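You operate a simulated robot arm through the tools that you are given. There is no shell and no other tool. Be economical: measure what you need, move in short steps, check, and stop when the job is done.

The job below is to be done with a simulated two-armed robot. You get a single attempt, and the scene is never put back.

TASK
Move the yellow and red bungs from the parts case to the long drip tray.
Fine: hold the case while you slide its cover open, and again while you shut it.

It is judged by the outcome, as a careful person would: the job done as asked, and still so three seconds after it is handed in. It fails if anything else is knocked over, pushed out of place, dropped, spilled or broken. A push-on lid holds only when it is set on centred and level and pressed home; a screw cap is set on level and turned clockwise until tight.

THE ROBOT
Two 7-joint arms with two-finger parallel grippers on one trunk, on a base that drives. Base frame: it is fixed to the floor where the robot stands at the start and does not move with it; the origin is under the middle of the robot, x ahead of it, y to its left, z up; the surface under the hand at the start is at about z = 900. Readings come in mm, degrees, newtons and seconds.
The left shoulder is at the start at [50, 158, 1183], the right one opposite. With the tool pointing down near the work surface each hand reaches from about 240 to 660 mm from the robot's upright axis, wherever it stands, measured 20 degrees to its own side. Places, roughly: case cover [500, 0, 1000]; long drip tray [500, 500, 900]. Payload 3.91 kg a hand.
The TCP of each hand is the grasp point between the finger pads, 30 mm short of the fingertips. In the tool frame z runs along the fingers and y along their closing line. Largest opening 110 mm; finger width 20, thickness 10; the body of the gripper, 48 by 112 mm, starts 55 mm behind the TCP.
Orientation is that of the tool frame in the base frame, as a unit quaternion [x, y, z, w]. With the fingers straight down and closing along the base's y, the tool's x points along the base's -x, its y along +y and its z along -z.

THE INTERFACE
- The arms move only by the tool servo_tool. It takes "left_motion", "right_motion" or both (then of equal length, played together; a hand with none holds still); each is a list of rows, each a list of 7 numbers: the shift along the base's x, y, z in cm, then the turn, a rotation vector about the base's x, y, z in degrees, then the opening, from 0 (shut) to 1 (fully open). In form: [[x, y, z, rx, ry, rz, gripper], ...]. A call has 1 to 20 rows; each row is the pose to reach, as a shift and turn from the pose commanded when the call began. A row lasts 0.2 s, in which the tool goes at most 50 mm and 8.6 degrees; a call with a longer step from one row to the next is refused whole, and so is a gripper value outside its range. Where a pose cannot be reached the arm comes as near as it can. A force on the tool above 40 N (or 10 N above the force at the start of the call, whichever is more), or a blocked arm, ends the call early, and 0.2 s more pass. Each finger travels about 153 mm/s and halts on what it meets, pressing with about 23 N; the grip force reading is that of the motor and also rises with nothing between the fingers. The clock runs only during rows and for 0.2 s after the last one: add rows that repeat a pose to give the fingers time. It gives the time, the measured TCP pose, the force on the tool (base axes), the opening and the grip force at its end, in the units of the frame above (readings bear some noise), with the torque about the TCP (base axes, N m) and any sound that the robot's microphone picked up.
- Cameras (640 x 400 px; columns grow to the right, rows downward): "scene" is now at [131, 6.5, 1334.2]; the picture's right is [0.06, -1.00, 0.00], its down [-0.44, -0.03, -0.90] and it looks along [0.90, 0.06, -0.44] (base axes); focal length 214 px, centre (320, 200). "left" rides on the left gripper at [72, -17, -103] in its tool frame; the picture's right is [0.23, 0.97, 0.00], its down [-0.76, 0.18, -0.62] and it looks along [-0.61, 0.14, 0.78] (tool axes); focal length 222 px, centre (320, 200). "right" rides on the right gripper at [72, 17, -103] in its tool frame; the picture's right is [-0.23, 0.97, 0.00], its down [-0.76, -0.18, -0.62] and it looks along [-0.61, -0.14, 0.78] (tool axes); focal length 222 px, centre (320, 200). There is no depth. A picture from a camera that has moved, and an enlarged one, comes with that camera's place and axes in the base frame and with its lens.
- snapshot(camera): a new picture of that camera. It takes no simulated time.
- move_column(by): slides the trunk up (or, below 0, down) by that many mm; the arms and the scene camera ride with it, the base frame stays. It gives what a move gives, with no picture.
- steer(legs): drives the robot by 1 to 6 legs, each [ahead, turn to the left] in mm and degrees, along the robot's own axes; the way and the turn of a leg run together, so that a leg with both is an arc; at most 1500 mm and 180 degrees a leg. The arms and the cameras ride along, it lands a little off, and it stops where it bumps. It gives what a move gives.
- pan_tilt(pan, tilt): turns the head with the scene camera to pan (to the left, within 80 degrees either way) and tilt (down, from -29 to 69), counted from straight ahead of the robot. It gives what a move gives.
- inspect(camera, box): a new picture of the part [left, top, right, bottom] of that camera's present view, enlarged. It takes no simulated time.
- sign_off(): hands the job in; it is judged then, once.

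Work in short steps. Places have to be worked out from the pictures, the camera data and where the tool is seen: move nearer, look again, correct. Check each grasp and each placing, and mend what went wrong. You have 120 turns and 100 pictures in all, those below and enlarged ones among them. Open the grippers and draw the arms clear of the work before you hand the job in, unless the task says otherwise; then end with one line.

The tools are called as a command line: name --argument value ..., lists and objects as JSON in quotes. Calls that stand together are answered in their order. servo_tool: Moves the arms, as the interface text tells. Its arguments: {"type":"object","properties":{"left_motion":{"type":"array","items":{"type":"array","items":{"type":"number"}}},"right_motion":{"type":"array","items":{"type":"array","items":{"type":"number"}}}},"required":[]} The other tools are called the same way: move_column (by) slides the trunk up or down; steer (legs) drives the base; pan_tilt (pan, tilt) turns the head that bears the scene camera; snapshot (camera) takes a picture; inspect (camera, box) takes an enlarged picture of a part of a camera's view; sign_off () hands the job in.

At the start:

```text
time_s: 0.0
left_ee_pos: [244.9, 136.1, 1227.0]
left_orientation: [0.0, 1.0, 0.0, 0.0]
left_wrist_force: [-0.4, -0.5, -0.4]
left_wrist_torque: [0.01, -0.02, -0.01]
left_finger_gap: 110.0
left_grip_force: 0.1
right_ee_pos: [399.2, -56.0, 1203.5]
right_orientation: [-0.001, 1.0, 0.0, 0.0]
right_wrist_force: [-0.3, -0.1, 0.4]
right_wrist_torque: [0.01, -0.01, 0.01]
right_finger_gap: 110.1
right_grip_force: 0.1
trunk travel left (down, up): [-425.0, 57.0]
robot x, y, heading: [0.5, 0.5, -0.1]
head pan, tilt: [3.6, 25.9]
```

scene: 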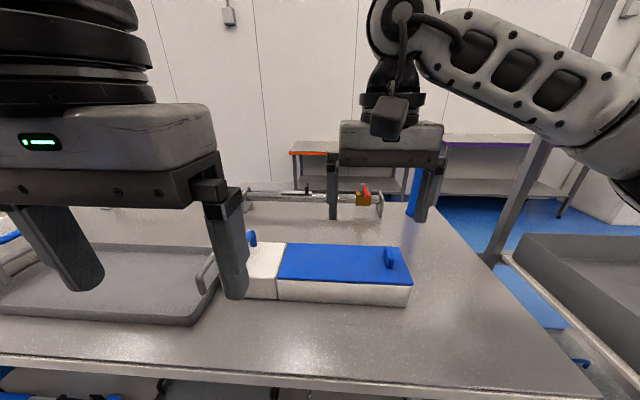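
right: 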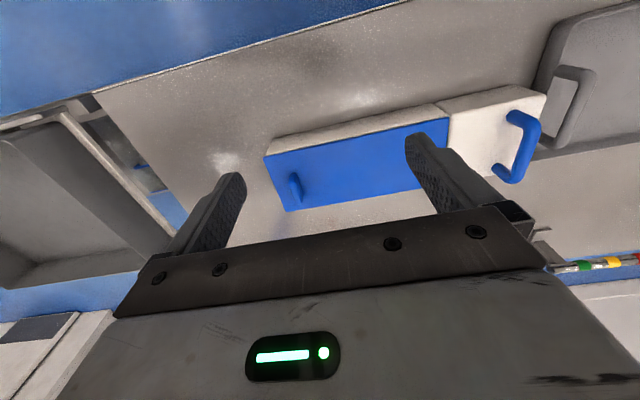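
left: 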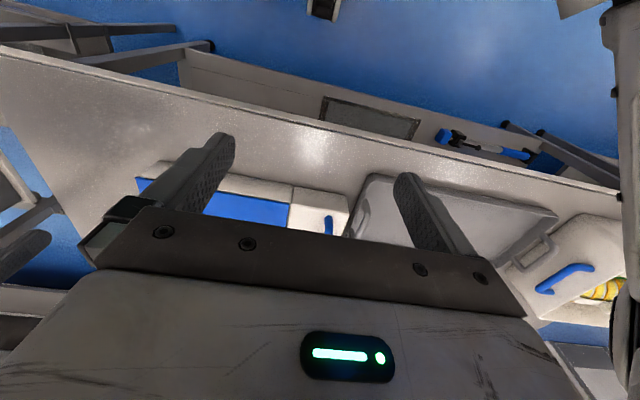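

The case (white, blue sliding cover with a peg handle at its right end, and a blue case handle at the left) sits in front; a tray lies to its left. I enlarge the view to learn the details.

inspect --camera "scene" --box '[200, 200, 440, 350]'

inspect --camera "right" --box '[240, 50, 640, 300]'

```text
2.67 times, centred on (320, 275) of scene
camera zoom: at [131.0, 6.5, 1334.2], right [0.06, -1.0, 0.0], down [-0.44, -0.03, -0.9], along [0.9, 0.06, -0.44], focal length 572 px, centre (320, 0)
```

zoom: 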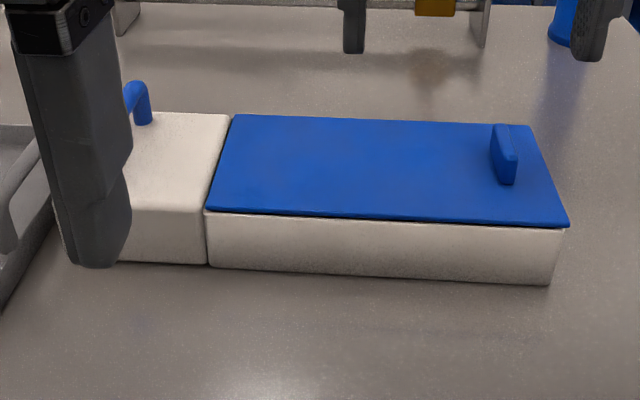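

```text
1.60 times, centred on (440, 175) of right
camera zoom: at [327.3, -38.3, 1307.4], right [0.23, 0.97, 0.0], down [0.76, -0.18, 0.62], along [0.61, -0.14, -0.78], focal length 355 px, centre (128, 240)
```

zoom: 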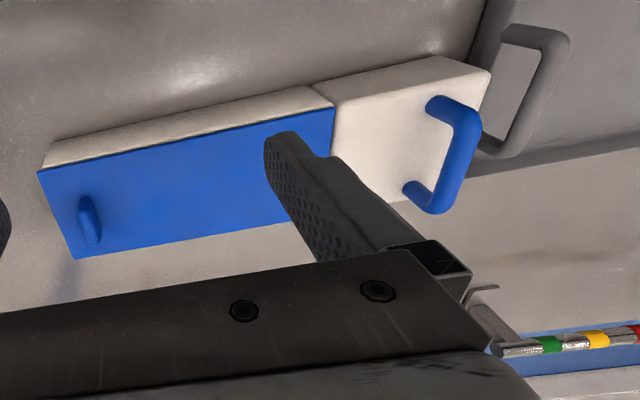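

Next I look left to see the trays, and down-left.

pan_tilt --pan 45 --tilt 35

snapshot --camera "scene"

```text
time_s: 1.1
left_ee_pos: [244.6, 136.2, 1228.1]
left_orientation: [0.0, 1.0, 0.0, 0.0]
left_wrist_force: [0.0, -0.8, -1.0]
left_wrist_torque: [-0.02, 0.01, 0.01]
left_finger_gap: 110.0
left_grip_force: 0.0
right_ee_pos: [399.3, -57.1, 1203.8]
right_orientation: [-0.001, 1.0, 0.0, -0.001]
right_wrist_force: [-1.8, -0.1, 0.2]
right_wrist_torque: [0.0, -0.04, 0.01]
right_finger_gap: 110.2
right_grip_force: 0.0
trunk travel left (down, up): [-425.0, 57.0]
robot x, y, heading: [-0.9, -1.7, 0.1]
head pan, tilt: [45.0, 35.0]
```

```text
94 pictures are left
camera scene: at [101.6, 62.9, 1319.9], right [0.71, -0.71, 0.0], down [-0.41, -0.41, -0.82], along [0.58, 0.58, -0.57], focal length 214 px, centre (320, 200)
```

scene: 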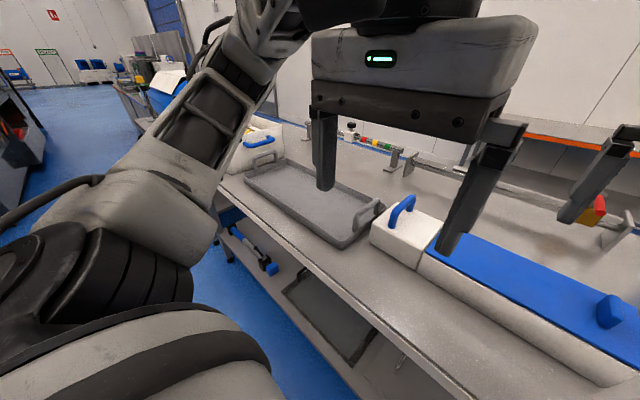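

The long tray with grey handles lies at about y 290–600, and the case at x≈478–600. I estimate the case handle's bar at (546, 217, ~1010) and the cover fin at (541, -133, ~1000). I bring both hands above them.

servo_tool --left_motion '[[3.8, 1, -1.8, 0, 0, 0, 1], [7.6, 2, -3.6, 0, 0, 0, 0.9], [11.4, 3, -5.4, 0, 0, 0, 0.8], [15.2, 4, -7.2, 0, 0, 0, 0.7], [19, 5, -9, 0, 0, 0, 0.6], [22.8, 6, -10.8, 0, 0, 0, 0.5], [26.6, 7, -12.6, 0, 0, 0, 0.5], [30.1, 8.1, -14.2, 0, 0, 0, 0.5], [30.1, 8.1, -14.2, 0, 0, 0, 0.5]]' --right_motion '[[1.8, -1, -1.5, 0, 0, 0, 1], [3.6, -2, -3, 0, 0, 0, 0.9], [5.4, -3, -4.5, 0, 0, 0, 0.8], [7.2, -4, -6, 0, 0, 0, 0.7], [9, -5, -7.5, 0, 0, 0, 0.6], [10.8, -6, -9, 0, 0, 0, 0.5], [12.6, -7, -10.5, 0, 0, 0, 0.5], [14.2, -7.6, -11.8, 0, 0, 0, 0.5], [14.2, -7.6, -11.8, 0, 0, 0, 0.5]]'

snapshot --camera "left"

snapshot --camera "right"

pan_tilt --pan 0 --tilt 35

snapshot --camera "scene"

```text
time_s: 3.1
left_ee_pos: [545.9, 217.6, 1083.1]
left_orientation: [0.0, 1.0, 0.0, 0.0]
left_wrist_force: [-0.6, -0.3, 0.0]
left_wrist_torque: [-0.01, 0.04, 0.0]
left_finger_gap: 54.7
left_grip_force: 0.0
right_ee_pos: [542.4, -132.2, 1087.1]
right_orientation: [0.0, 1.0, -0.001, 0.0]
right_wrist_force: [-0.5, 0.2, -0.4]
right_wrist_torque: [-0.04, -0.01, -0.03]
right_finger_gap: 55.0
right_grip_force: 0.1
trunk travel left (down, up): [-425.0, 57.0]
robot x, y, heading: [0.3, -2.8, -0.1]
head pan, tilt: [45.0, 35.0]
```

```text
93 pictures are left
camera left: at [472.3, 200.6, 1188.2], right [-0.23, 0.97, 0.0], down [0.76, 0.18, 0.62], along [0.61, 0.14, -0.78], focal length 222 px, centre (320, 200)
```

left: 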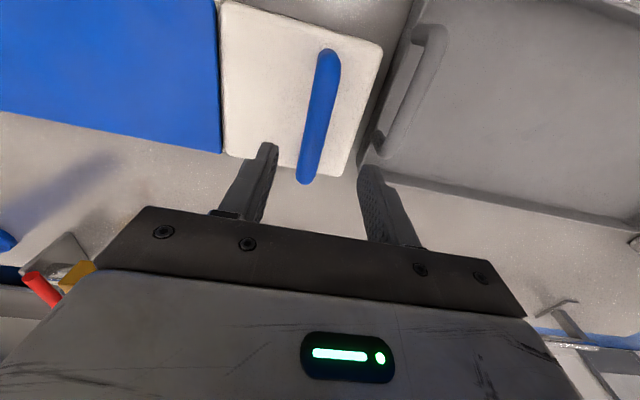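

```text
92 pictures are left
camera right: at [470.7, -114.2, 1190.5], right [0.23, 0.97, 0.0], down [0.76, -0.18, 0.62], along [0.61, -0.14, -0.78], focal length 222 px, centre (320, 200)
```

right: 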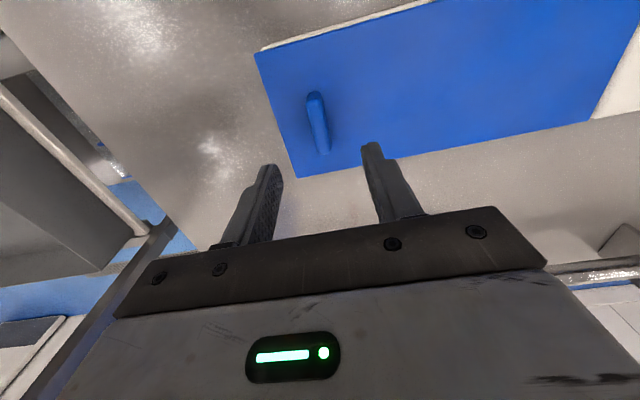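

```text
time_s: 4.2
left_ee_pos: [544.1, 216.9, 1083.7]
left_orientation: [0.0, 1.0, 0.0, 0.001]
left_wrist_force: [-0.3, 0.3, -0.5]
left_wrist_torque: [-0.01, 0.01, 0.04]
left_finger_gap: 55.0
left_grip_force: 0.0
right_ee_pos: [542.6, -131.9, 1088.6]
right_orientation: [0.0, 1.0, 0.0, 0.0]
right_wrist_force: [0.0, -0.2, -0.3]
right_wrist_torque: [0.0, 0.0, 0.02]
right_finger_gap: 54.7
right_grip_force: 0.0
trunk travel left (down, up): [-425.0, 57.0]
robot x, y, heading: [-1.8, -0.5, -0.2]
head pan, tilt: [0.0, 35.0]
```

```text
91 pictures are left
camera scene: at [127.4, 0.8, 1319.9], right [0.0, -1.0, 0.0], down [-0.57, 0.0, -0.82], along [0.82, 0.0, -0.57], focal length 214 px, centre (320, 200)
```

scene: 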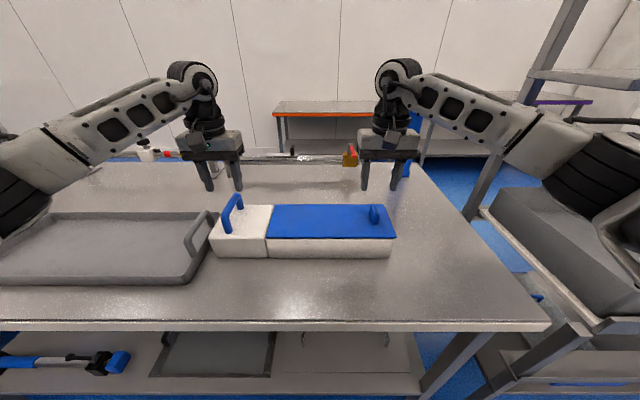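

Hands hover over the handles. I check the fin in detail for centring.

inspect --camera "right" --box '[240, 60, 400, 160]'

inspect --camera "left" --box '[220, 20, 460, 170]'

```text
4.00 times, centred on (320, 110) of right
camera zoom: at [470.8, -114.0, 1190.7], right [0.23, 0.97, 0.0], down [0.76, -0.18, 0.62], along [0.61, -0.14, -0.78], focal length 888 px, centre (320, 560)
```

zoom: 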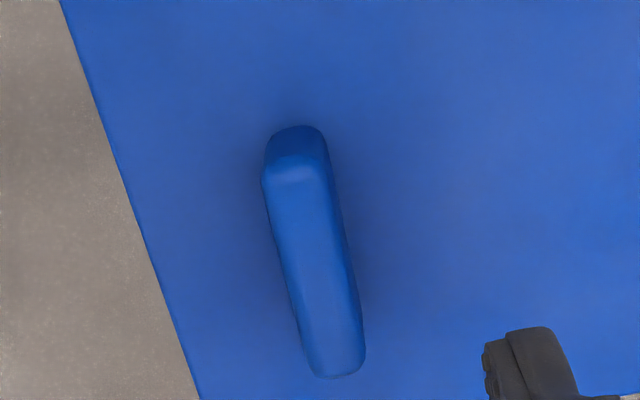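

```text
2.67 times, centred on (340, 95) of left
camera zoom: at [472.3, 200.4, 1188.4], right [-0.23, 0.97, 0.0], down [0.76, 0.18, 0.62], along [0.61, 0.14, -0.78], focal length 592 px, centre (267, 480)
```

zoom: 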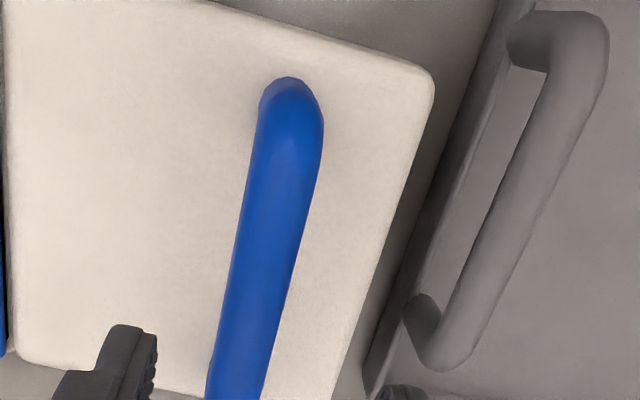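

Fin centred at (541, -130.5) and the bar at (537, 212). I lower both: left to z≈1012, right to z≈1009.

servo_tool --left_motion '[[-0.4, -0.25, -2, 0, 0, 0, 0.5], [-0.8, -0.5, -4, 0, 0, 0, 0.5], [-0.8, -0.5, -5.5, 0, 0, 0, 0.5], [-0.8, -0.5, -6.5, 0, 0, 0, 0.5], [-0.8, -0.5, -7.1, 0, 0, 0, 0.5], [-0.8, -0.5, -7.1, 0, 0, 0, 0.5]]' --right_motion '[[0, 0.1, -2, 0, 0, 0, 0.5], [0, 0.1, -4, 0, 0, 0, 0.5], [0, 0.1, -6, 0, 0, 0, 0.5], [0, 0.1, -7, 0, 0, 0, 0.5], [0, 0.1, -7.9, 0, 0, 0, 0.5], [0, 0.1, -7.9, 0, 0, 0, 0.5]]'

snapshot --camera "left"

snapshot --camera "right"

```text
time_s: 5.6
left_ee_pos: [538.9, 211.9, 1013.2]
left_orientation: [0.0, 1.0, 0.0, 0.0]
left_wrist_force: [-0.1, 0.5, 0.4]
left_wrist_torque: [0.0, -0.04, -0.01]
left_finger_gap: 54.8
left_grip_force: 0.1
right_ee_pos: [540.6, -131.8, 1006.7]
right_orientation: [0.0, 1.0, 0.0, 0.0]
right_wrist_force: [-0.4, 0.0, 0.6]
right_wrist_torque: [0.01, 0.0, 0.02]
right_finger_gap: 55.0
right_grip_force: 0.1
trunk travel left (down, up): [-425.0, 57.0]
robot x, y, heading: [-3.6, -1.3, -0.2]
head pan, tilt: [0.0, 35.0]
```

```text
88 pictures are left
camera left: at [465.2, 194.6, 1118.0], right [-0.23, 0.97, 0.0], down [0.76, 0.18, 0.62], along [0.61, 0.14, -0.78], focal length 222 px, centre (320, 200)
```

left: 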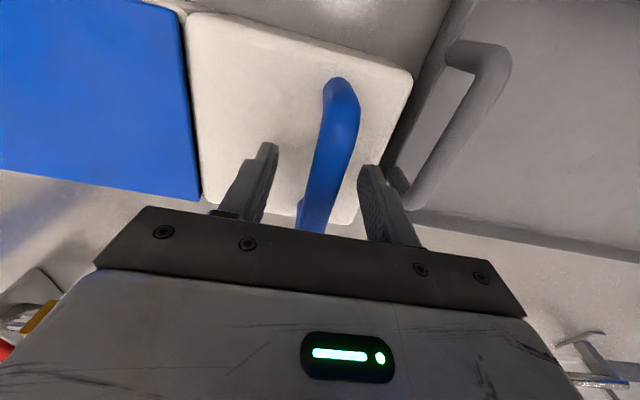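

```text
87 pictures are left
camera right: at [468.7, -113.7, 1110.3], right [0.23, 0.97, 0.0], down [0.76, -0.18, 0.62], along [0.61, -0.14, -0.78], focal length 222 px, centre (320, 200)
```

right: 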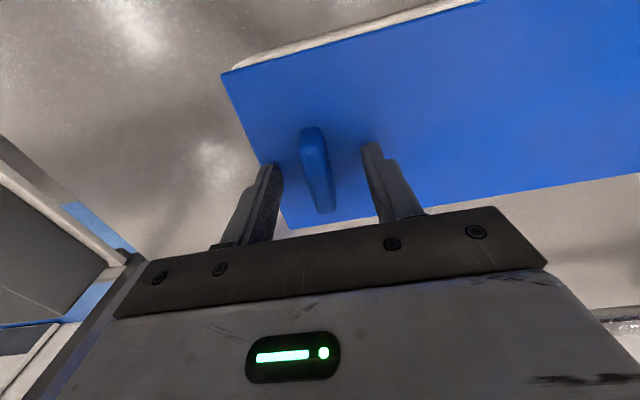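

Both are straddled and centred. I close the fingers gradually.

servo_tool --left_motion '[[0, -0.1, 0, 0, 0, 0, 0.35], [0, -0.1, 0, 0, 0, 0, 0.2], [0, -0.1, 0, 0, 0, 0, 0.1], [0, -0.1, 0, 0, 0, 0, 0], [0, -0.1, 0, 0, 0, 0, 0]]' --right_motion '[[0, 0, 0, 0, 0, 0, 0.35], [0, 0, 0, 0, 0, 0, 0.2], [0, 0, 0, 0, 0, 0, 0.1], [0, 0, 0, 0, 0, 0, 0], [0, 0, 0, 0, 0, 0, 0]]'

```text
time_s: 6.8
left_ee_pos: [539.0, 210.4, 1014.0]
left_orientation: [0.0, 1.0, 0.001, 0.0]
left_wrist_force: [-0.5, 11.8, 0.5]
left_wrist_torque: [-0.03, 0.0, -0.07]
left_finger_gap: 17.3
left_grip_force: 22.9
right_ee_pos: [541.5, -132.7, 1007.3]
right_orientation: [0.001, 1.0, -0.001, 0.0]
right_wrist_force: [-0.7, -11.7, 0.9]
right_wrist_torque: [-0.1, 0.13, 0.16]
right_finger_gap: 13.8
right_grip_force: 22.8
trunk travel left (down, up): [-425.0, 57.0]
robot x, y, heading: [2.1, -0.8, -0.2]
head pan, tilt: [0.0, 35.0]
```

Both grips hold (17 mm bar, 14 mm fin). I slide the cover toward -y slowly, with the left hand holding.

servo_tool --right_motion '[[0, -0.5, 0, 0, 0, 0, 0], [0, -1, 0, 0, 0, 0, 0], [0, -2, 0, 0, 0, 0, 0], [0, -3, 0, 0, 0, 0, 0], [0, -4, 0, 0, 0, 0, 0]]'

snapshot --camera "scene"

```text
time_s: 8.0
left_ee_pos: [538.6, 210.4, 1014.5]
left_orientation: [0.001, 1.0, 0.0, 0.001]
left_wrist_force: [0.7, -6.9, 0.4]
left_wrist_torque: [-0.04, -0.16, -0.08]
left_finger_gap: 17.6
left_grip_force: 22.9
right_ee_pos: [541.1, -170.6, 1007.8]
right_orientation: [-0.001, 1.0, 0.001, 0.0]
right_wrist_force: [0.5, 5.5, -0.1]
right_wrist_torque: [0.15, -0.25, 0.02]
right_finger_gap: 13.7
right_grip_force: 23.1
trunk travel left (down, up): [-425.0, 57.0]
robot x, y, heading: [-0.0, 5.2, 0.2]
head pan, tilt: [0.0, 35.0]
```

```text
86 pictures are left
camera scene: at [127.7, 0.3, 1319.8], right [0.0, -1.0, 0.0], down [-0.57, 0.0, -0.82], along [0.82, 0.0, -0.57], focal length 214 px, centre (320, 200)
```

scene: 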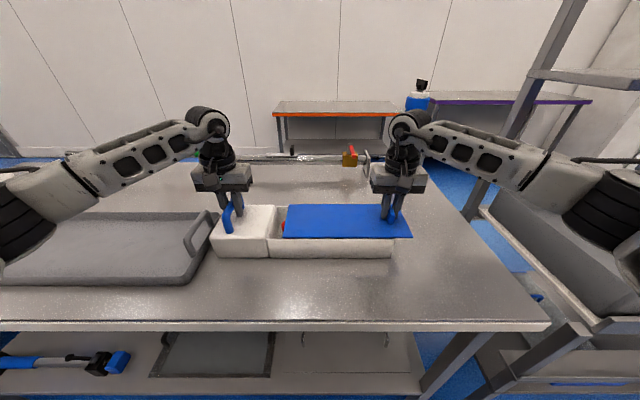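

It slides to the right with about 6 N, and something red already shows. I continue in steps.

servo_tool --right_motion '[[0, -1, 0, 0, 0, 0, 0], [0, -2, 0, 0, 0, 0, 0], [0, -3, 0, 0, 0, 0, 0], [0, -4, 0, 0, 0, 0, 0], [0, -5, 0, 0, 0, 0, 0], [0, -6, 0, 0, 0, 0, 0], [0, -7, 0, 0, 0, 0, 0], [0, -8, 0, 0, 0, 0, 0]]'

inspect --camera "scene" --box '[200, 180, 440, 330]'

```text
time_s: 9.8
left_ee_pos: [539.1, 210.6, 1014.8]
left_orientation: [0.0, 1.0, 0.0, 0.0]
left_wrist_force: [-1.2, -3.4, 0.6]
left_wrist_torque: [-0.11, 0.35, -0.1]
left_finger_gap: 17.6
left_grip_force: 23.3
right_ee_pos: [540.9, -252.3, 1007.8]
right_orientation: [0.0, 1.0, 0.0, 0.0]
right_wrist_force: [0.2, 4.0, -0.5]
right_wrist_torque: [0.0, -0.66, 0.04]
right_finger_gap: 13.7
right_grip_force: 22.9
trunk travel left (down, up): [-425.0, 57.0]
robot x, y, heading: [3.8, 1.4, 0.1]
head pan, tilt: [0.0, 35.0]
```

```text
2.67 times, centred on (320, 255) of scene
camera zoom: at [127.5, 0.6, 1319.8], right [0.0, -1.0, 0.0], down [-0.57, 0.0, -0.82], along [0.82, 0.0, -0.57], focal length 572 px, centre (320, 53)
```

zoom: 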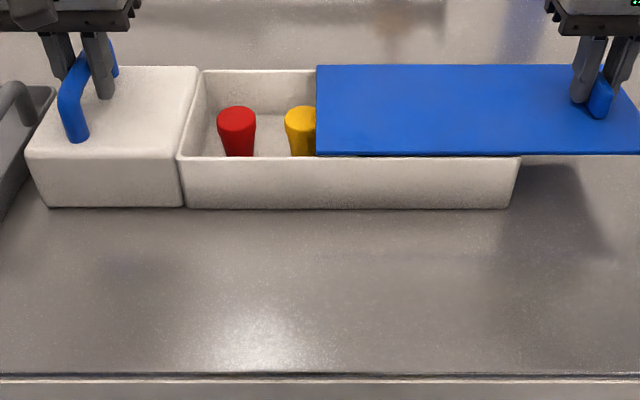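

Red stands at about (534, 79) and yellow at (534, 19), the latter partly covered. I slide 4.5 cm more.

servo_tool --right_motion '[[0, -1, 0, 0, 0, 0, 0], [0, -2, 0, 0, 0, 0, 0], [0, -3, 0, 0, 0, 0, 0], [0, -4, 0, 0, 0, 0, 0], [0, -4.5, 0, 0, 0, 0, 0]]'

inspect --camera "scene" --box '[200, 180, 440, 330]'

snapshot --camera "left"

```text
time_s: 11.0
left_ee_pos: [537.4, 210.4, 1013.3]
left_orientation: [0.0, 1.0, 0.0, 0.001]
left_wrist_force: [-0.9, -4.9, -0.4]
left_wrist_torque: [-0.02, -0.16, 0.07]
left_finger_gap: 17.8
left_grip_force: 23.3
right_ee_pos: [542.3, -297.6, 1008.1]
right_orientation: [0.0, 1.0, 0.0, 0.0]
right_wrist_force: [0.4, 3.9, 0.3]
right_wrist_torque: [0.22, 0.17, 0.28]
right_finger_gap: 13.5
right_grip_force: 23.1
trunk travel left (down, up): [-425.0, 57.0]
robot x, y, heading: [2.5, -3.5, 0.2]
head pan, tilt: [0.0, 35.0]
```

```text
2.67 times, centred on (320, 255) of scene
camera zoom: at [127.5, 0.5, 1319.8], right [0.0, -1.0, 0.0], down [-0.57, 0.0, -0.82], along [0.82, 0.0, -0.57], focal length 572 px, centre (320, 53)
```

zoom: 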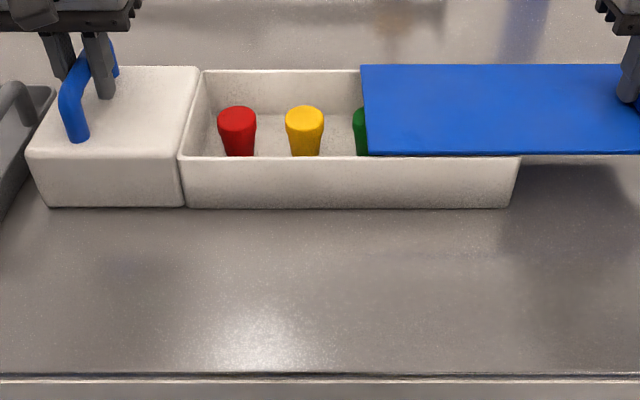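

```text
83 pictures are left
camera left: at [465.6, 192.5, 1118.3], right [-0.23, 0.97, 0.0], down [0.76, 0.18, 0.62], along [0.61, 0.14, -0.78], focal length 222 px, centre (320, 200)
```

left: 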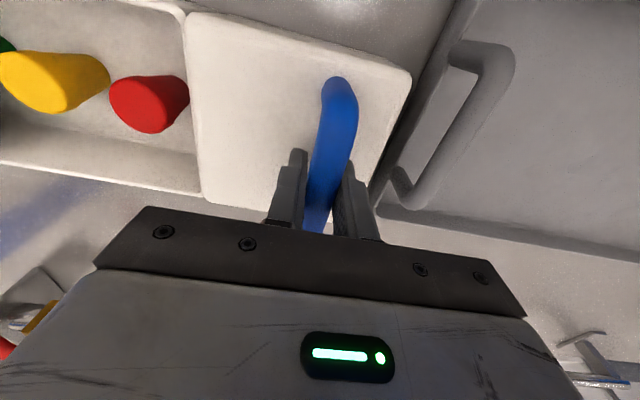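

Both bungs are exposed. The right hand keeps holding the cover, and the left releases the case handle, lifts and moves above the red bung.

servo_tool --left_motion '[[0, 0, 0, 0, 0, 0, 0.15], [0, 0, 0, 0, 0, 0, 0.35], [0, 0, 0, 0, 0, 0, 0.5], [0, 0, 2, 0, 0, 0, 0.55], [0, 0, 5, 0, 0, 0, 0.55], [0, -4, 6, 0, 0, 0, 0.55], [0, -8, 6, 0, 0, 0, 0.55], [0, -12, 6, 0, 0, 0, 0.55], [0, -13.2, 6, 0, 0, 0, 0.55], [0, -13.2, 6, 0, 0, 0, 0.55]]'

snapshot --camera "left"

inspect --camera "scene" --box '[200, 180, 440, 330]'

```text
time_s: 13.2
left_ee_pos: [537.7, 76.7, 1074.0]
left_orientation: [-0.001, 1.0, 0.0, 0.0]
left_wrist_force: [0.3, 0.4, 1.0]
left_wrist_torque: [0.0, 0.02, -0.03]
left_finger_gap: 60.5
left_grip_force: 0.1
right_ee_pos: [542.3, -296.4, 1008.1]
right_orientation: [0.0, 1.0, 0.0, 0.0]
right_wrist_force: [0.3, 0.2, 0.2]
right_wrist_torque: [0.05, 0.11, 0.15]
right_finger_gap: 13.8
right_grip_force: 22.7
trunk travel left (down, up): [-425.0, 57.0]
robot x, y, heading: [0.4, -1.4, -0.2]
head pan, tilt: [0.0, 35.0]
```

```text
82 pictures are left
camera left: at [464.5, 60.0, 1178.3], right [-0.23, 0.97, 0.0], down [0.76, 0.18, 0.62], along [0.61, 0.14, -0.78], focal length 222 px, centre (320, 200)
```

left: 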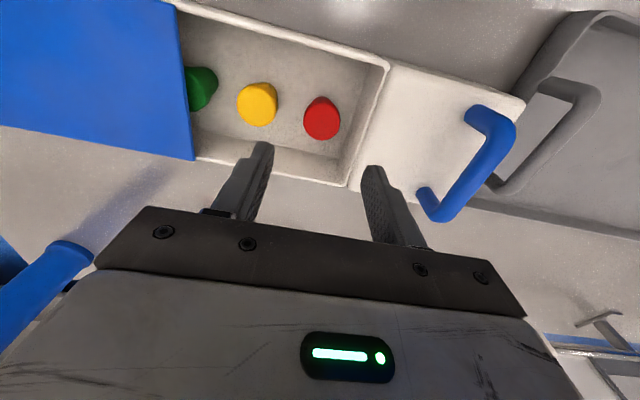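

```text
2.67 times, centred on (320, 255) of scene
camera zoom: at [127.6, 0.6, 1319.8], right [0.0, -1.0, 0.0], down [-0.57, 0.0, -0.82], along [0.82, 0.0, -0.57], focal length 572 px, centre (320, 53)
```

zoom: 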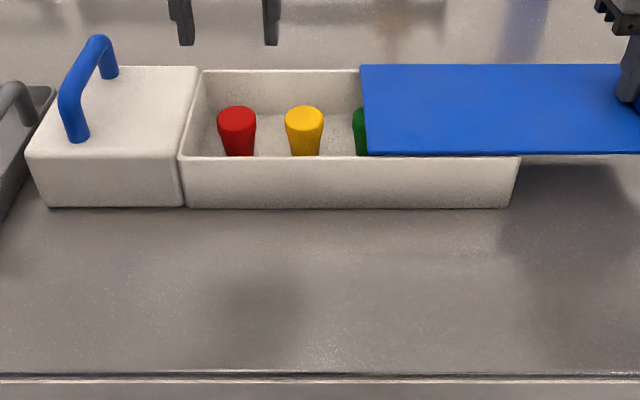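

Red bung is about at (531, 78), top z≈966, Ø≈36. Room in y is tight (yellow, end wall), so I turn the tool by 90° to close along x.

servo_tool --left_motion '[[0, 0, 0, 0, 0, 8.2, 0.55], [0, 0, 0, 0, 0, 16.4, 0.55], [0, 0, 0, 0, 0, 24.6, 0.55], [0, 0, 0, 0, 0, 32.8, 0.55], [0, 0, 0, 0, 0, 41, 0.55], [-0.1, 0, 0, 0, 0, 49.2, 0.55], [-0.2, 0, 0, 0, 0, 57.4, 0.55], [-0.3, 0, 0, 0, 0, 65.6, 0.55], [-0.4, 0.1, 0, 0, 0, 73.8, 0.55], [-0.5, 0.1, 0, 0, 0, 82, 0.55], [-0.6, 0.1, 0, 0, 0, 90, 0.55], [-0.6, 0.1, 0, 0, 0, 90, 0.55]]'

snapshot --camera "left"

```text
time_s: 15.8
left_ee_pos: [532.1, 78.8, 1075.1]
left_orientation: [0.708, -0.706, 0.0, 0.0]
left_wrist_force: [0.0, -0.2, -0.3]
left_wrist_torque: [-0.03, 0.0, 0.02]
left_finger_gap: 60.5
left_grip_force: 0.1
right_ee_pos: [542.0, -296.2, 1007.8]
right_orientation: [0.0, 1.0, 0.0, 0.001]
right_wrist_force: [-0.3, -0.2, 0.1]
right_wrist_torque: [0.01, -0.03, 0.11]
right_finger_gap: 13.7
right_grip_force: 23.0
trunk travel left (down, up): [-425.0, 57.0]
robot x, y, heading: [-0.6, -0.7, 0.1]
head pan, tilt: [0.0, 35.0]
```

```text
80 pictures are left
camera left: at [549.0, 6.1, 1178.9], right [-0.97, -0.23, 0.0], down [-0.18, 0.76, 0.62], along [-0.14, 0.61, -0.78], focal length 222 px, centre (320, 200)
```

left: 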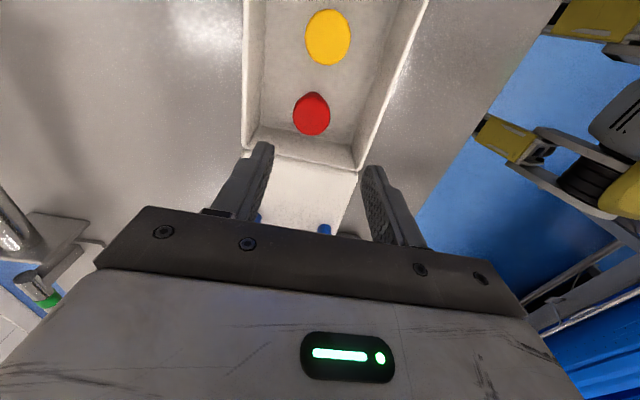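

Estimates of red's x differ (532 vs 541), so I enlarge to refine.

inspect --camera "left" --box '[240, 0, 440, 150]'

inspect --camera "scene" --box '[260, 180, 360, 260]'

```text
2.67 times, centred on (340, 75) of left
camera zoom: at [549.0, 6.1, 1178.9], right [-0.97, -0.23, 0.0], down [-0.18, 0.76, 0.62], along [-0.14, 0.61, -0.78], focal length 592 px, centre (267, 533)
```

zoom: 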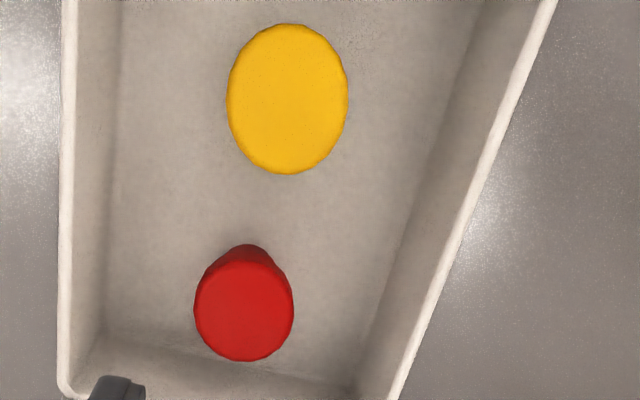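

```text
5.00 times, centred on (310, 220) of scene
camera zoom: at [127.6, 0.5, 1319.8], right [0.0, -1.0, 0.0], down [-0.57, 0.0, -0.82], along [0.82, 0.0, -0.57], focal length 1072 px, centre (370, 100)
```

zoom: 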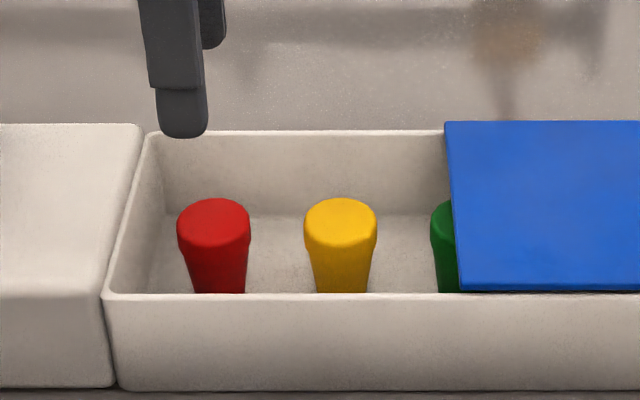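

Refined red position: (540, 79.7), top z≈957. I lower the open fingers around it to TCP z≈945.

servo_tool --left_motion '[[0.8, 0.1, -3, 0, 0, 0, 0.55], [0.8, 0.1, -6, 0, 0, 0, 0.55], [0.8, 0.1, -9, 0, 0, 0, 0.55], [0.8, 0.1, -11, 0, 0, 0, 0.55], [0.8, 0.1, -12, 0, 0, 0, 0.55], [0.8, 0.1, -13, 0, 0, 0, 0.55], [0.8, 0.1, -13, 0, 0, 0, 0.55]]'

inspect --camera "scene" --box '[240, 170, 400, 270]'

snapshot --camera "left"

```text
time_s: 17.4
left_ee_pos: [539.8, 79.4, 945.6]
left_orientation: [-0.707, 0.707, 0.0, 0.0]
left_wrist_force: [-0.6, -0.9, 0.4]
left_wrist_torque: [0.0, -0.01, 0.02]
left_finger_gap: 60.6
left_grip_force: 0.1
right_ee_pos: [541.9, -296.3, 1008.3]
right_orientation: [0.0, 1.0, -0.001, 0.0]
right_wrist_force: [0.0, 0.4, 0.2]
right_wrist_torque: [0.05, 0.0, 0.13]
right_finger_gap: 13.7
right_grip_force: 22.4
trunk travel left (down, up): [-425.0, 57.0]
robot x, y, heading: [-0.3, 0.3, 0.1]
head pan, tilt: [0.0, 35.0]
```

```text
4.00 times, centred on (320, 220) of scene
camera zoom: at [127.6, 0.6, 1319.8], right [0.0, -1.0, 0.0], down [-0.57, 0.0, -0.82], along [0.82, 0.0, -0.57], focal length 858 px, centre (320, 120)
```

zoom: 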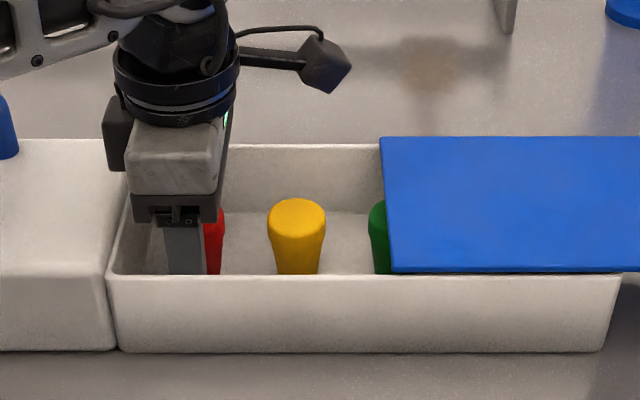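

```text
76 pictures are left
camera left: at [556.2, 6.8, 1049.6], right [-0.97, -0.23, 0.0], down [-0.18, 0.76, 0.62], along [-0.14, 0.61, -0.78], focal length 222 px, centre (320, 200)
```

left: 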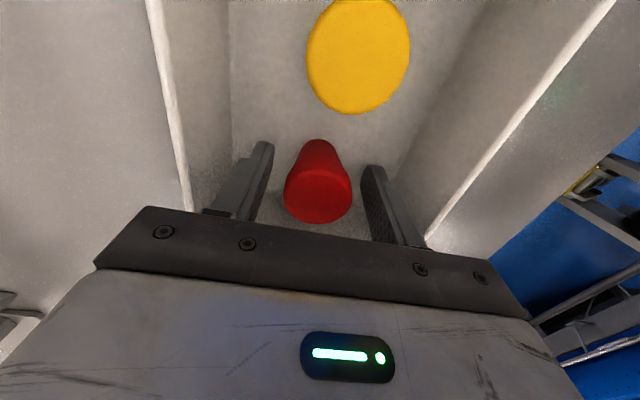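

Red lies between the fingers. I close on it.

servo_tool --left_motion '[[0, -0.15, 0, 0, 0, 0, 0.45], [0, -0.2, 0, 0, 0, 0, 0.35], [0, -0.2, 0, 0, 0, 0, 0.25], [0, -0.2, 0, 0, 0, 0, 0.15], [0, -0.2, 0, 0, 0, 0, 0.1], [0, -0.2, 0, 0, 0, 0, 0.1]]'

snapshot --camera "left"

```text
time_s: 18.8
left_ee_pos: [540.1, 78.2, 945.1]
left_orientation: [0.707, -0.707, 0.0, 0.0]
left_wrist_force: [0.7, -0.5, 0.9]
left_wrist_torque: [-0.01, -0.01, 0.01]
left_finger_gap: 36.4
left_grip_force: 22.5
right_ee_pos: [541.1, -297.7, 1007.8]
right_orientation: [0.0, 1.0, 0.0, 0.0]
right_wrist_force: [-1.2, 0.3, -0.7]
right_wrist_torque: [0.02, -0.01, 0.12]
right_finger_gap: 13.8
right_grip_force: 23.0
trunk travel left (down, up): [-425.0, 57.0]
robot x, y, heading: [5.7, -1.4, -0.1]
head pan, tilt: [0.0, 35.0]
```

```text
75 pictures are left
camera left: at [556.4, 5.0, 1049.5], right [-0.97, -0.23, 0.0], down [-0.18, 0.76, 0.62], along [-0.14, 0.61, -0.78], focal length 222 px, centre (320, 200)
```

left: 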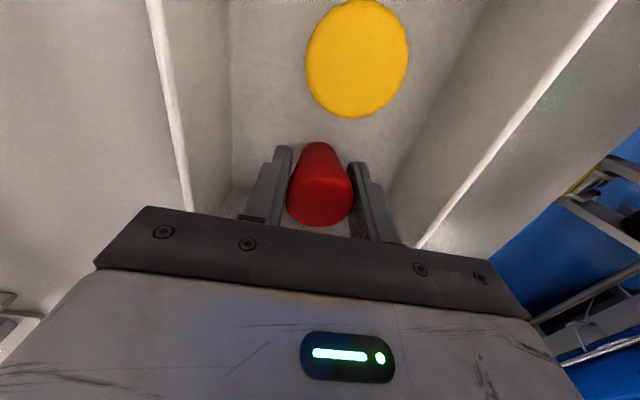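

Gripped at 36.4 mm. I lift straight up and check.

servo_tool --left_motion '[[0, 0, 1, 0, 0, 0, 0.1], [0, 0, 2, 0, 0, 0, 0.1], [0, 0, 4, 0, 0, 0, 0.1], [0, 0, 7, 0, 0, 0, 0.1], [0, 0, 10, 0, 0, 0, 0.1], [0, 0, 13, 0, 0, 0, 0.1], [0, 0, 16, 0, 0, 0, 0.1]]'

snapshot --camera "left"

pan_tilt --pan 25 --tilt 40

snapshot --camera "scene"

```text
time_s: 20.4
left_ee_pos: [538.6, 76.8, 1105.3]
left_orientation: [-0.707, 0.707, 0.0, 0.0]
left_wrist_force: [-1.4, -0.3, -0.4]
left_wrist_torque: [0.02, 0.03, 0.0]
left_finger_gap: 36.4
left_grip_force: 22.3
right_ee_pos: [541.6, -296.4, 1008.6]
right_orientation: [0.0, 1.0, -0.001, 0.0]
right_wrist_force: [-0.6, -0.9, -0.2]
right_wrist_torque: [0.13, -0.06, 0.16]
right_finger_gap: 13.7
right_grip_force: 22.9
trunk travel left (down, up): [-425.0, 57.0]
robot x, y, heading: [0.5, -1.0, -0.1]
head pan, tilt: [0.0, 35.0]
```

```text
74 pictures are left
camera left: at [555.6, 3.4, 1210.3], right [-0.97, -0.23, 0.0], down [-0.18, 0.76, 0.62], along [-0.14, 0.61, -0.78], focal length 222 px, centre (320, 200)
```

left: 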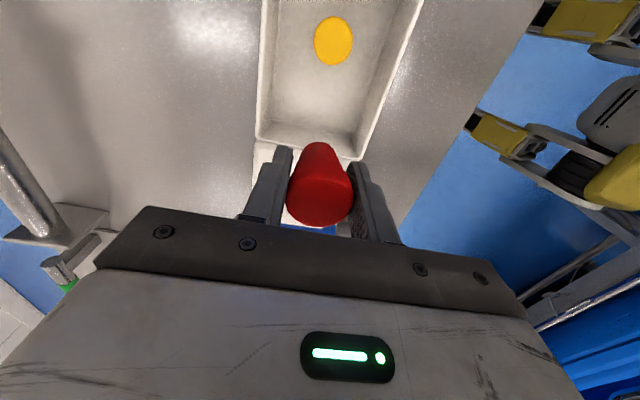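

```text
time_s: 21.3
left_ee_pos: [539.0, 76.9, 1105.0]
left_orientation: [0.707, -0.707, 0.0, 0.001]
left_wrist_force: [0.4, -0.5, -1.0]
left_wrist_torque: [-0.03, -0.01, 0.0]
left_finger_gap: 36.5
left_grip_force: 22.7
right_ee_pos: [542.8, -297.5, 1008.8]
right_orientation: [0.0, 1.0, 0.0, 0.0]
right_wrist_force: [-0.4, -0.2, 1.1]
right_wrist_torque: [0.01, -0.04, 0.11]
right_finger_gap: 13.9
right_grip_force: 23.2
trunk travel left (down, up): [-425.0, 57.0]
robot x, y, heading: [-1.0, -0.3, -0.0]
head pan, tilt: [25.0, 40.0]
```

```text
73 pictures are left
camera scene: at [116.6, 36.4, 1312.3], right [0.42, -0.91, 0.0], down [-0.58, -0.27, -0.77], along [0.69, 0.32, -0.64], focal length 214 px, centre (320, 200)
```

scene: 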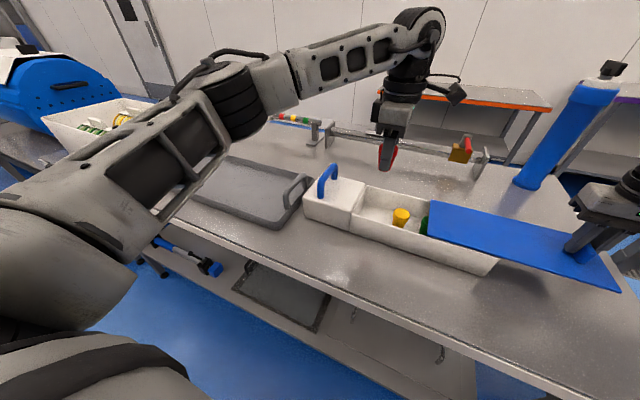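

The red bung is held firmly. I carry it over the tray near (480, 390).

servo_tool --left_motion '[[-0.7, 4, 0, 0, 0, 0, 0.1], [-1.5, 8, 0, 0, 0, 0, 0.1], [-2.2, 12, 0, 0, 0, 0, 0.1], [-3, 16, 0, 0, 0, 0, 0.1], [-3.7, 20, 0, 0, 0, 0, 0.1], [-4.5, 24, 0, 0, 0, 0, 0.1], [-5.2, 28, 0, 0, 0, 0, 0.1], [-5.9, 31.3, 0, 0, 0, 0, 0.1], [-5.9, 31.3, -4, 0, 0, 0, 0.1], [-5.9, 31.3, -8, 0, 0, 0, 0.1], [-5.9, 31.3, -8, 0, 0, 0, 0.1]]'

snapshot --camera "left"

snapshot --camera "scene"

```text
time_s: 23.7
left_ee_pos: [476.2, 395.3, 1025.5]
left_orientation: [0.707, -0.707, 0.0, 0.0]
left_wrist_force: [0.1, 0.3, -1.2]
left_wrist_torque: [0.01, 0.01, -0.02]
left_finger_gap: 36.7
left_grip_force: 23.0
right_ee_pos: [542.0, -297.1, 1009.1]
right_orientation: [0.0, 1.0, 0.0, 0.001]
right_wrist_force: [-0.3, -0.6, 0.6]
right_wrist_torque: [0.04, 0.0, 0.13]
right_finger_gap: 13.6
right_grip_force: 22.7
trunk travel left (down, up): [-425.0, 57.0]
robot x, y, heading: [-0.4, -0.1, -0.4]
head pan, tilt: [25.0, 40.0]
```

```text
72 pictures are left
camera left: at [493.0, 321.2, 1129.7], right [-0.97, -0.23, 0.0], down [-0.18, 0.76, 0.62], along [-0.14, 0.61, -0.78], focal length 222 px, centre (320, 200)
```

left: 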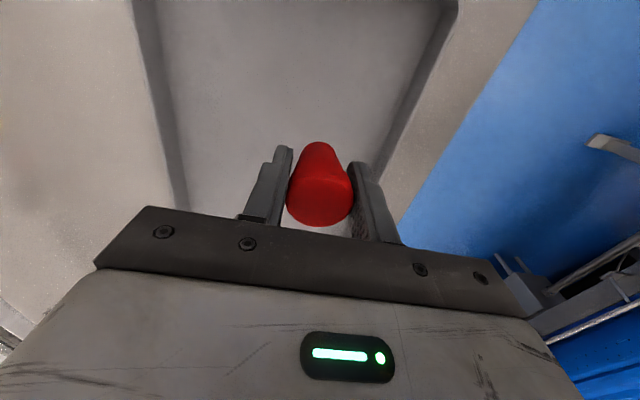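

```text
71 pictures are left
camera scene: at [116.6, 36.5, 1312.3], right [0.42, -0.91, 0.0], down [-0.58, -0.27, -0.77], along [0.69, 0.32, -0.64], focal length 214 px, centre (320, 200)
```

scene: 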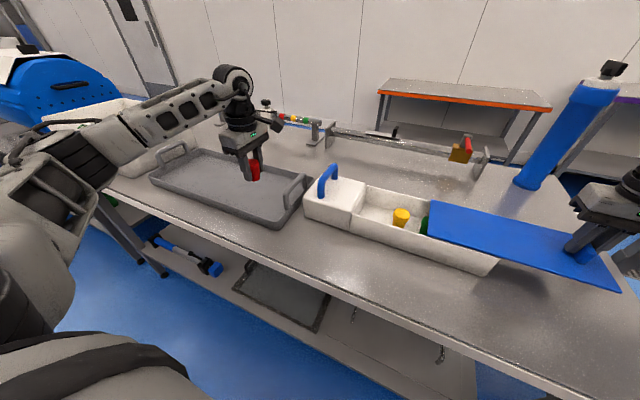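

The bung is above the tray floor. I lower to TCP z≈952, then in small steps.

servo_tool --left_motion '[[0, 0, -2.5, 0, 0, 0, 0.1], [0, 0, -5, 0, 0, 0, 0.1], [0, 0, -6.5, 0, 0, 0, 0.1], [0, 0, -7.4, 0, 0, 0, 0.1], [0, 0, -7.4, 0, 0, 0, 0.1]]'

inspect --camera "scene" --box '[200, 110, 320, 230]'

```text
time_s: 24.9
left_ee_pos: [478.4, 392.5, 950.7]
left_orientation: [-0.707, 0.707, 0.0, 0.0]
left_wrist_force: [0.4, 0.5, -1.1]
left_wrist_torque: [0.01, 0.0, 0.0]
left_finger_gap: 36.4
left_grip_force: 22.4
right_ee_pos: [541.6, -297.4, 1007.7]
right_orientation: [-0.001, 1.0, 0.0, 0.0]
right_wrist_force: [-0.8, -0.1, -0.1]
right_wrist_torque: [0.05, 0.05, 0.1]
right_finger_gap: 13.7
right_grip_force: 23.2
trunk travel left (down, up): [-425.0, 57.0]
robot x, y, heading: [-1.5, -0.2, -0.2]
head pan, tilt: [25.0, 40.0]
```

```text
3.33 times, centred on (260, 170) of scene
camera zoom: at [116.6, 36.5, 1312.3], right [0.42, -0.91, 0.0], down [-0.58, -0.27, -0.77], along [0.69, 0.32, -0.64], focal length 715 px, centre (520, 300)
```

zoom: 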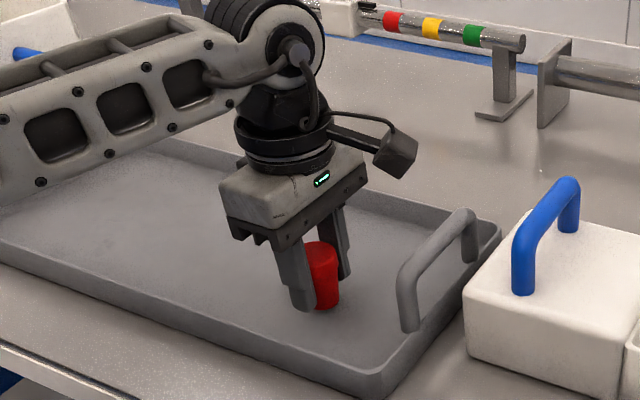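

Still clear of the floor. I go down in 2 mm steps and watch the force.

servo_tool --left_motion '[[0, 0, -0.2, 0, 0, 0, 0.1], [0, 0, -0.4, 0, 0, 0, 0.1], [0, 0, -0.6, 0, 0, 0, 0.1], [0, 0, -0.6, 0, 0, 0, 0.1]]'

```text
time_s: 25.9
left_ee_pos: [478.9, 392.4, 944.2]
left_orientation: [-0.707, 0.707, 0.0, 0.0]
left_wrist_force: [-0.4, -0.5, 0.1]
left_wrist_torque: [0.02, -0.01, -0.01]
left_finger_gap: 36.2
left_grip_force: 23.0
right_ee_pos: [542.5, -297.2, 1007.8]
right_orientation: [0.0, 1.0, 0.0, 0.0]
right_wrist_force: [-0.1, -0.3, 0.2]
right_wrist_torque: [0.03, 0.01, 0.12]
right_finger_gap: 13.6
right_grip_force: 22.8
trunk travel left (down, up): [-425.0, 57.0]
robot x, y, heading: [2.5, -1.9, 0.1]
head pan, tilt: [25.0, 40.0]
```

servo_tool --left_motion '[[0, 0, -0.15, 0, 0, 0, 0.1], [0, 0, -0.3, 0, 0, 0, 0.1], [0, 0, -0.3, 0, 0, 0, 0.1]]'

inspect --camera "scene" --box '[230, 150, 290, 210]'

```text
time_s: 26.7
left_ee_pos: [479.2, 391.7, 944.5]
left_orientation: [0.708, -0.706, 0.002, -0.002]
left_wrist_force: [-0.7, 4.2, 13.5]
left_wrist_torque: [0.14, 0.16, -0.03]
left_finger_gap: 36.7
left_grip_force: 23.3
right_ee_pos: [541.0, -297.8, 1008.0]
right_orientation: [0.0, 1.0, 0.0, 0.001]
right_wrist_force: [-0.2, 0.5, 0.8]
right_wrist_torque: [-0.12, 0.34, 0.01]
right_finger_gap: 13.6
right_grip_force: 22.7
trunk travel left (down, up): [-425.0, 57.0]
robot x, y, heading: [3.4, -0.8, 0.1]
head pan, tilt: [25.0, 40.0]
```

```text
6.67 times, centred on (260, 180) of scene
camera zoom: at [115.6, 36.1, 1312.6], right [0.42, -0.91, 0.0], down [-0.58, -0.27, -0.77], along [0.69, 0.32, -0.64], focal length 1430 px, centre (720, 333)
```

zoom: 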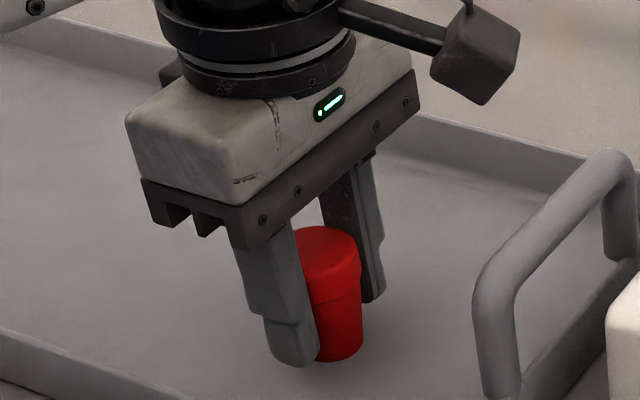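

Contact with the floor (13.5 N). I relieve the press by 2 mm, open gently and raise.

servo_tool --left_motion '[[0, 0, 0.2, 0, 0, 0, 0.1], [0, 0, 0.2, 0, 0, 0, 0.34], [0, 0, 0.2, 0, 0, 0, 0.4], [0, 0, 0.2, 0, 0, 0, 0.5], [0, 0, 0.2, 0, 0, 0, 0.6], [0, 0, 1.5, 0, 0, 0, 0.6], [0, 0, 4, 0, 0, 0, 0.6], [0, 0, 8, 0, 0, 0, 0.6], [0, 0, 12, 0, 0, 0, 0.6], [0, 0, 16, 0, 0, 0, 0.6]]'

inspect --camera "scene" --box '[160, 90, 480, 290]'

```text
time_s: 28.9
left_ee_pos: [477.4, 389.6, 1101.9]
left_orientation: [-0.707, 0.708, 0.0, 0.0]
left_wrist_force: [-0.3, 0.0, 0.4]
left_wrist_torque: [0.0, 0.01, -0.01]
left_finger_gap: 66.0
left_grip_force: 0.0
right_ee_pos: [541.8, -296.8, 1008.2]
right_orientation: [-0.001, 1.0, 0.0, 0.0]
right_wrist_force: [-1.0, -1.1, 0.4]
right_wrist_torque: [0.21, -0.17, 0.13]
right_finger_gap: 13.5
right_grip_force: 22.9
trunk travel left (down, up): [-425.0, 57.0]
robot x, y, heading: [-0.1, -3.1, -0.1]
head pan, tilt: [25.0, 40.0]
```

```text
2.00 times, centred on (320, 190) of scene
camera zoom: at [116.4, 36.3, 1312.3], right [0.42, -0.91, 0.0], down [-0.58, -0.27, -0.77], along [0.69, 0.32, -0.64], focal length 429 px, centre (320, 220)
```

zoom: 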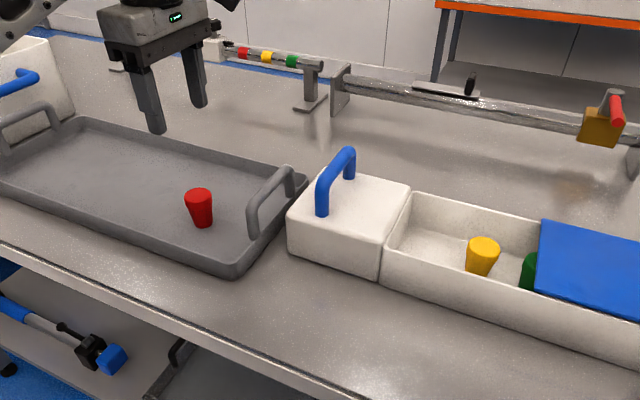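

Red stands upright in the tray. Yellow is at about (540, 15); I move above it.

servo_tool --left_motion '[[0.7, -4.2, 0, 0, 0, 0, 0.55], [1.4, -8.4, 0, 0, 0, 0, 0.55], [2.1, -12.6, 0, 0, 0, 0, 0.55], [2.8, -16.8, 0, 0, 0, 0, 0.55], [3.5, -21, 0, 0, 0, 0, 0.55], [4.2, -25.2, 0, 0, 0, 0, 0.55], [4.9, -29.4, 0, 0, 0, 0, 0.55], [5.6, -33.6, 0, 0, 0, 0, 0.55], [6.2, -37.4, 0, 0, 0, 0, 0.55], [6.2, -37.4, -3, 0, 0, 0, 0.55], [6.2, -37.4, -6, 0, 0, 0, 0.55], [6.2, -37.4, -6, 0, 0, 0, 0.55]]'

snapshot --camera "left"

inspect --camera "scene" --box '[320, 110, 560, 260]'

```text
time_s: 31.5
left_ee_pos: [544.0, 16.9, 1041.1]
left_orientation: [-0.707, 0.707, 0.0, 0.001]
left_wrist_force: [0.4, 1.0, -0.3]
left_wrist_torque: [0.03, 0.04, -0.01]
left_finger_gap: 60.4
left_grip_force: 0.1
right_ee_pos: [543.0, -296.4, 1007.8]
right_orientation: [0.0, 1.0, 0.0, -0.001]
right_wrist_force: [-1.1, -0.6, 0.1]
right_wrist_torque: [0.01, 0.01, 0.1]
right_finger_gap: 13.6
right_grip_force: 23.2
trunk travel left (down, up): [-425.0, 57.0]
robot x, y, heading: [-0.2, 1.9, -0.4]
head pan, tilt: [25.0, 40.0]
```

```text
67 pictures are left
camera left: at [560.6, -57.2, 1144.9], right [-0.97, -0.23, 0.0], down [-0.18, 0.76, 0.62], along [-0.14, 0.61, -0.78], focal length 222 px, centre (320, 200)
```

left: 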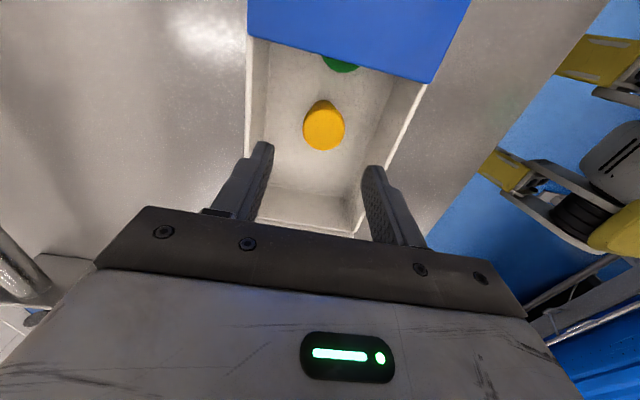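

```text
2.67 times, centred on (440, 185) of scene
camera zoom: at [116.6, 36.4, 1312.3], right [0.42, -0.91, 0.0], down [-0.58, -0.27, -0.77], along [0.69, 0.32, -0.64], focal length 572 px, centre (0, 240)
```

zoom: 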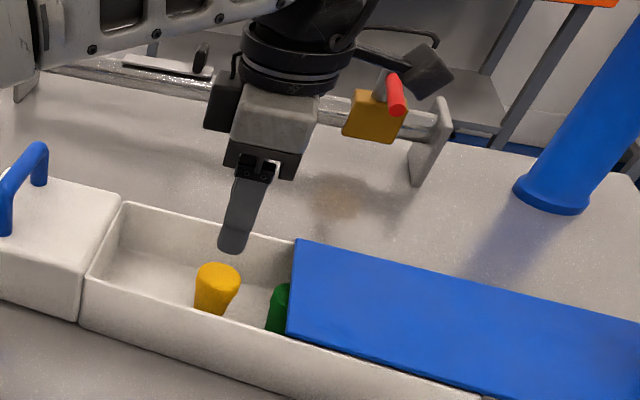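

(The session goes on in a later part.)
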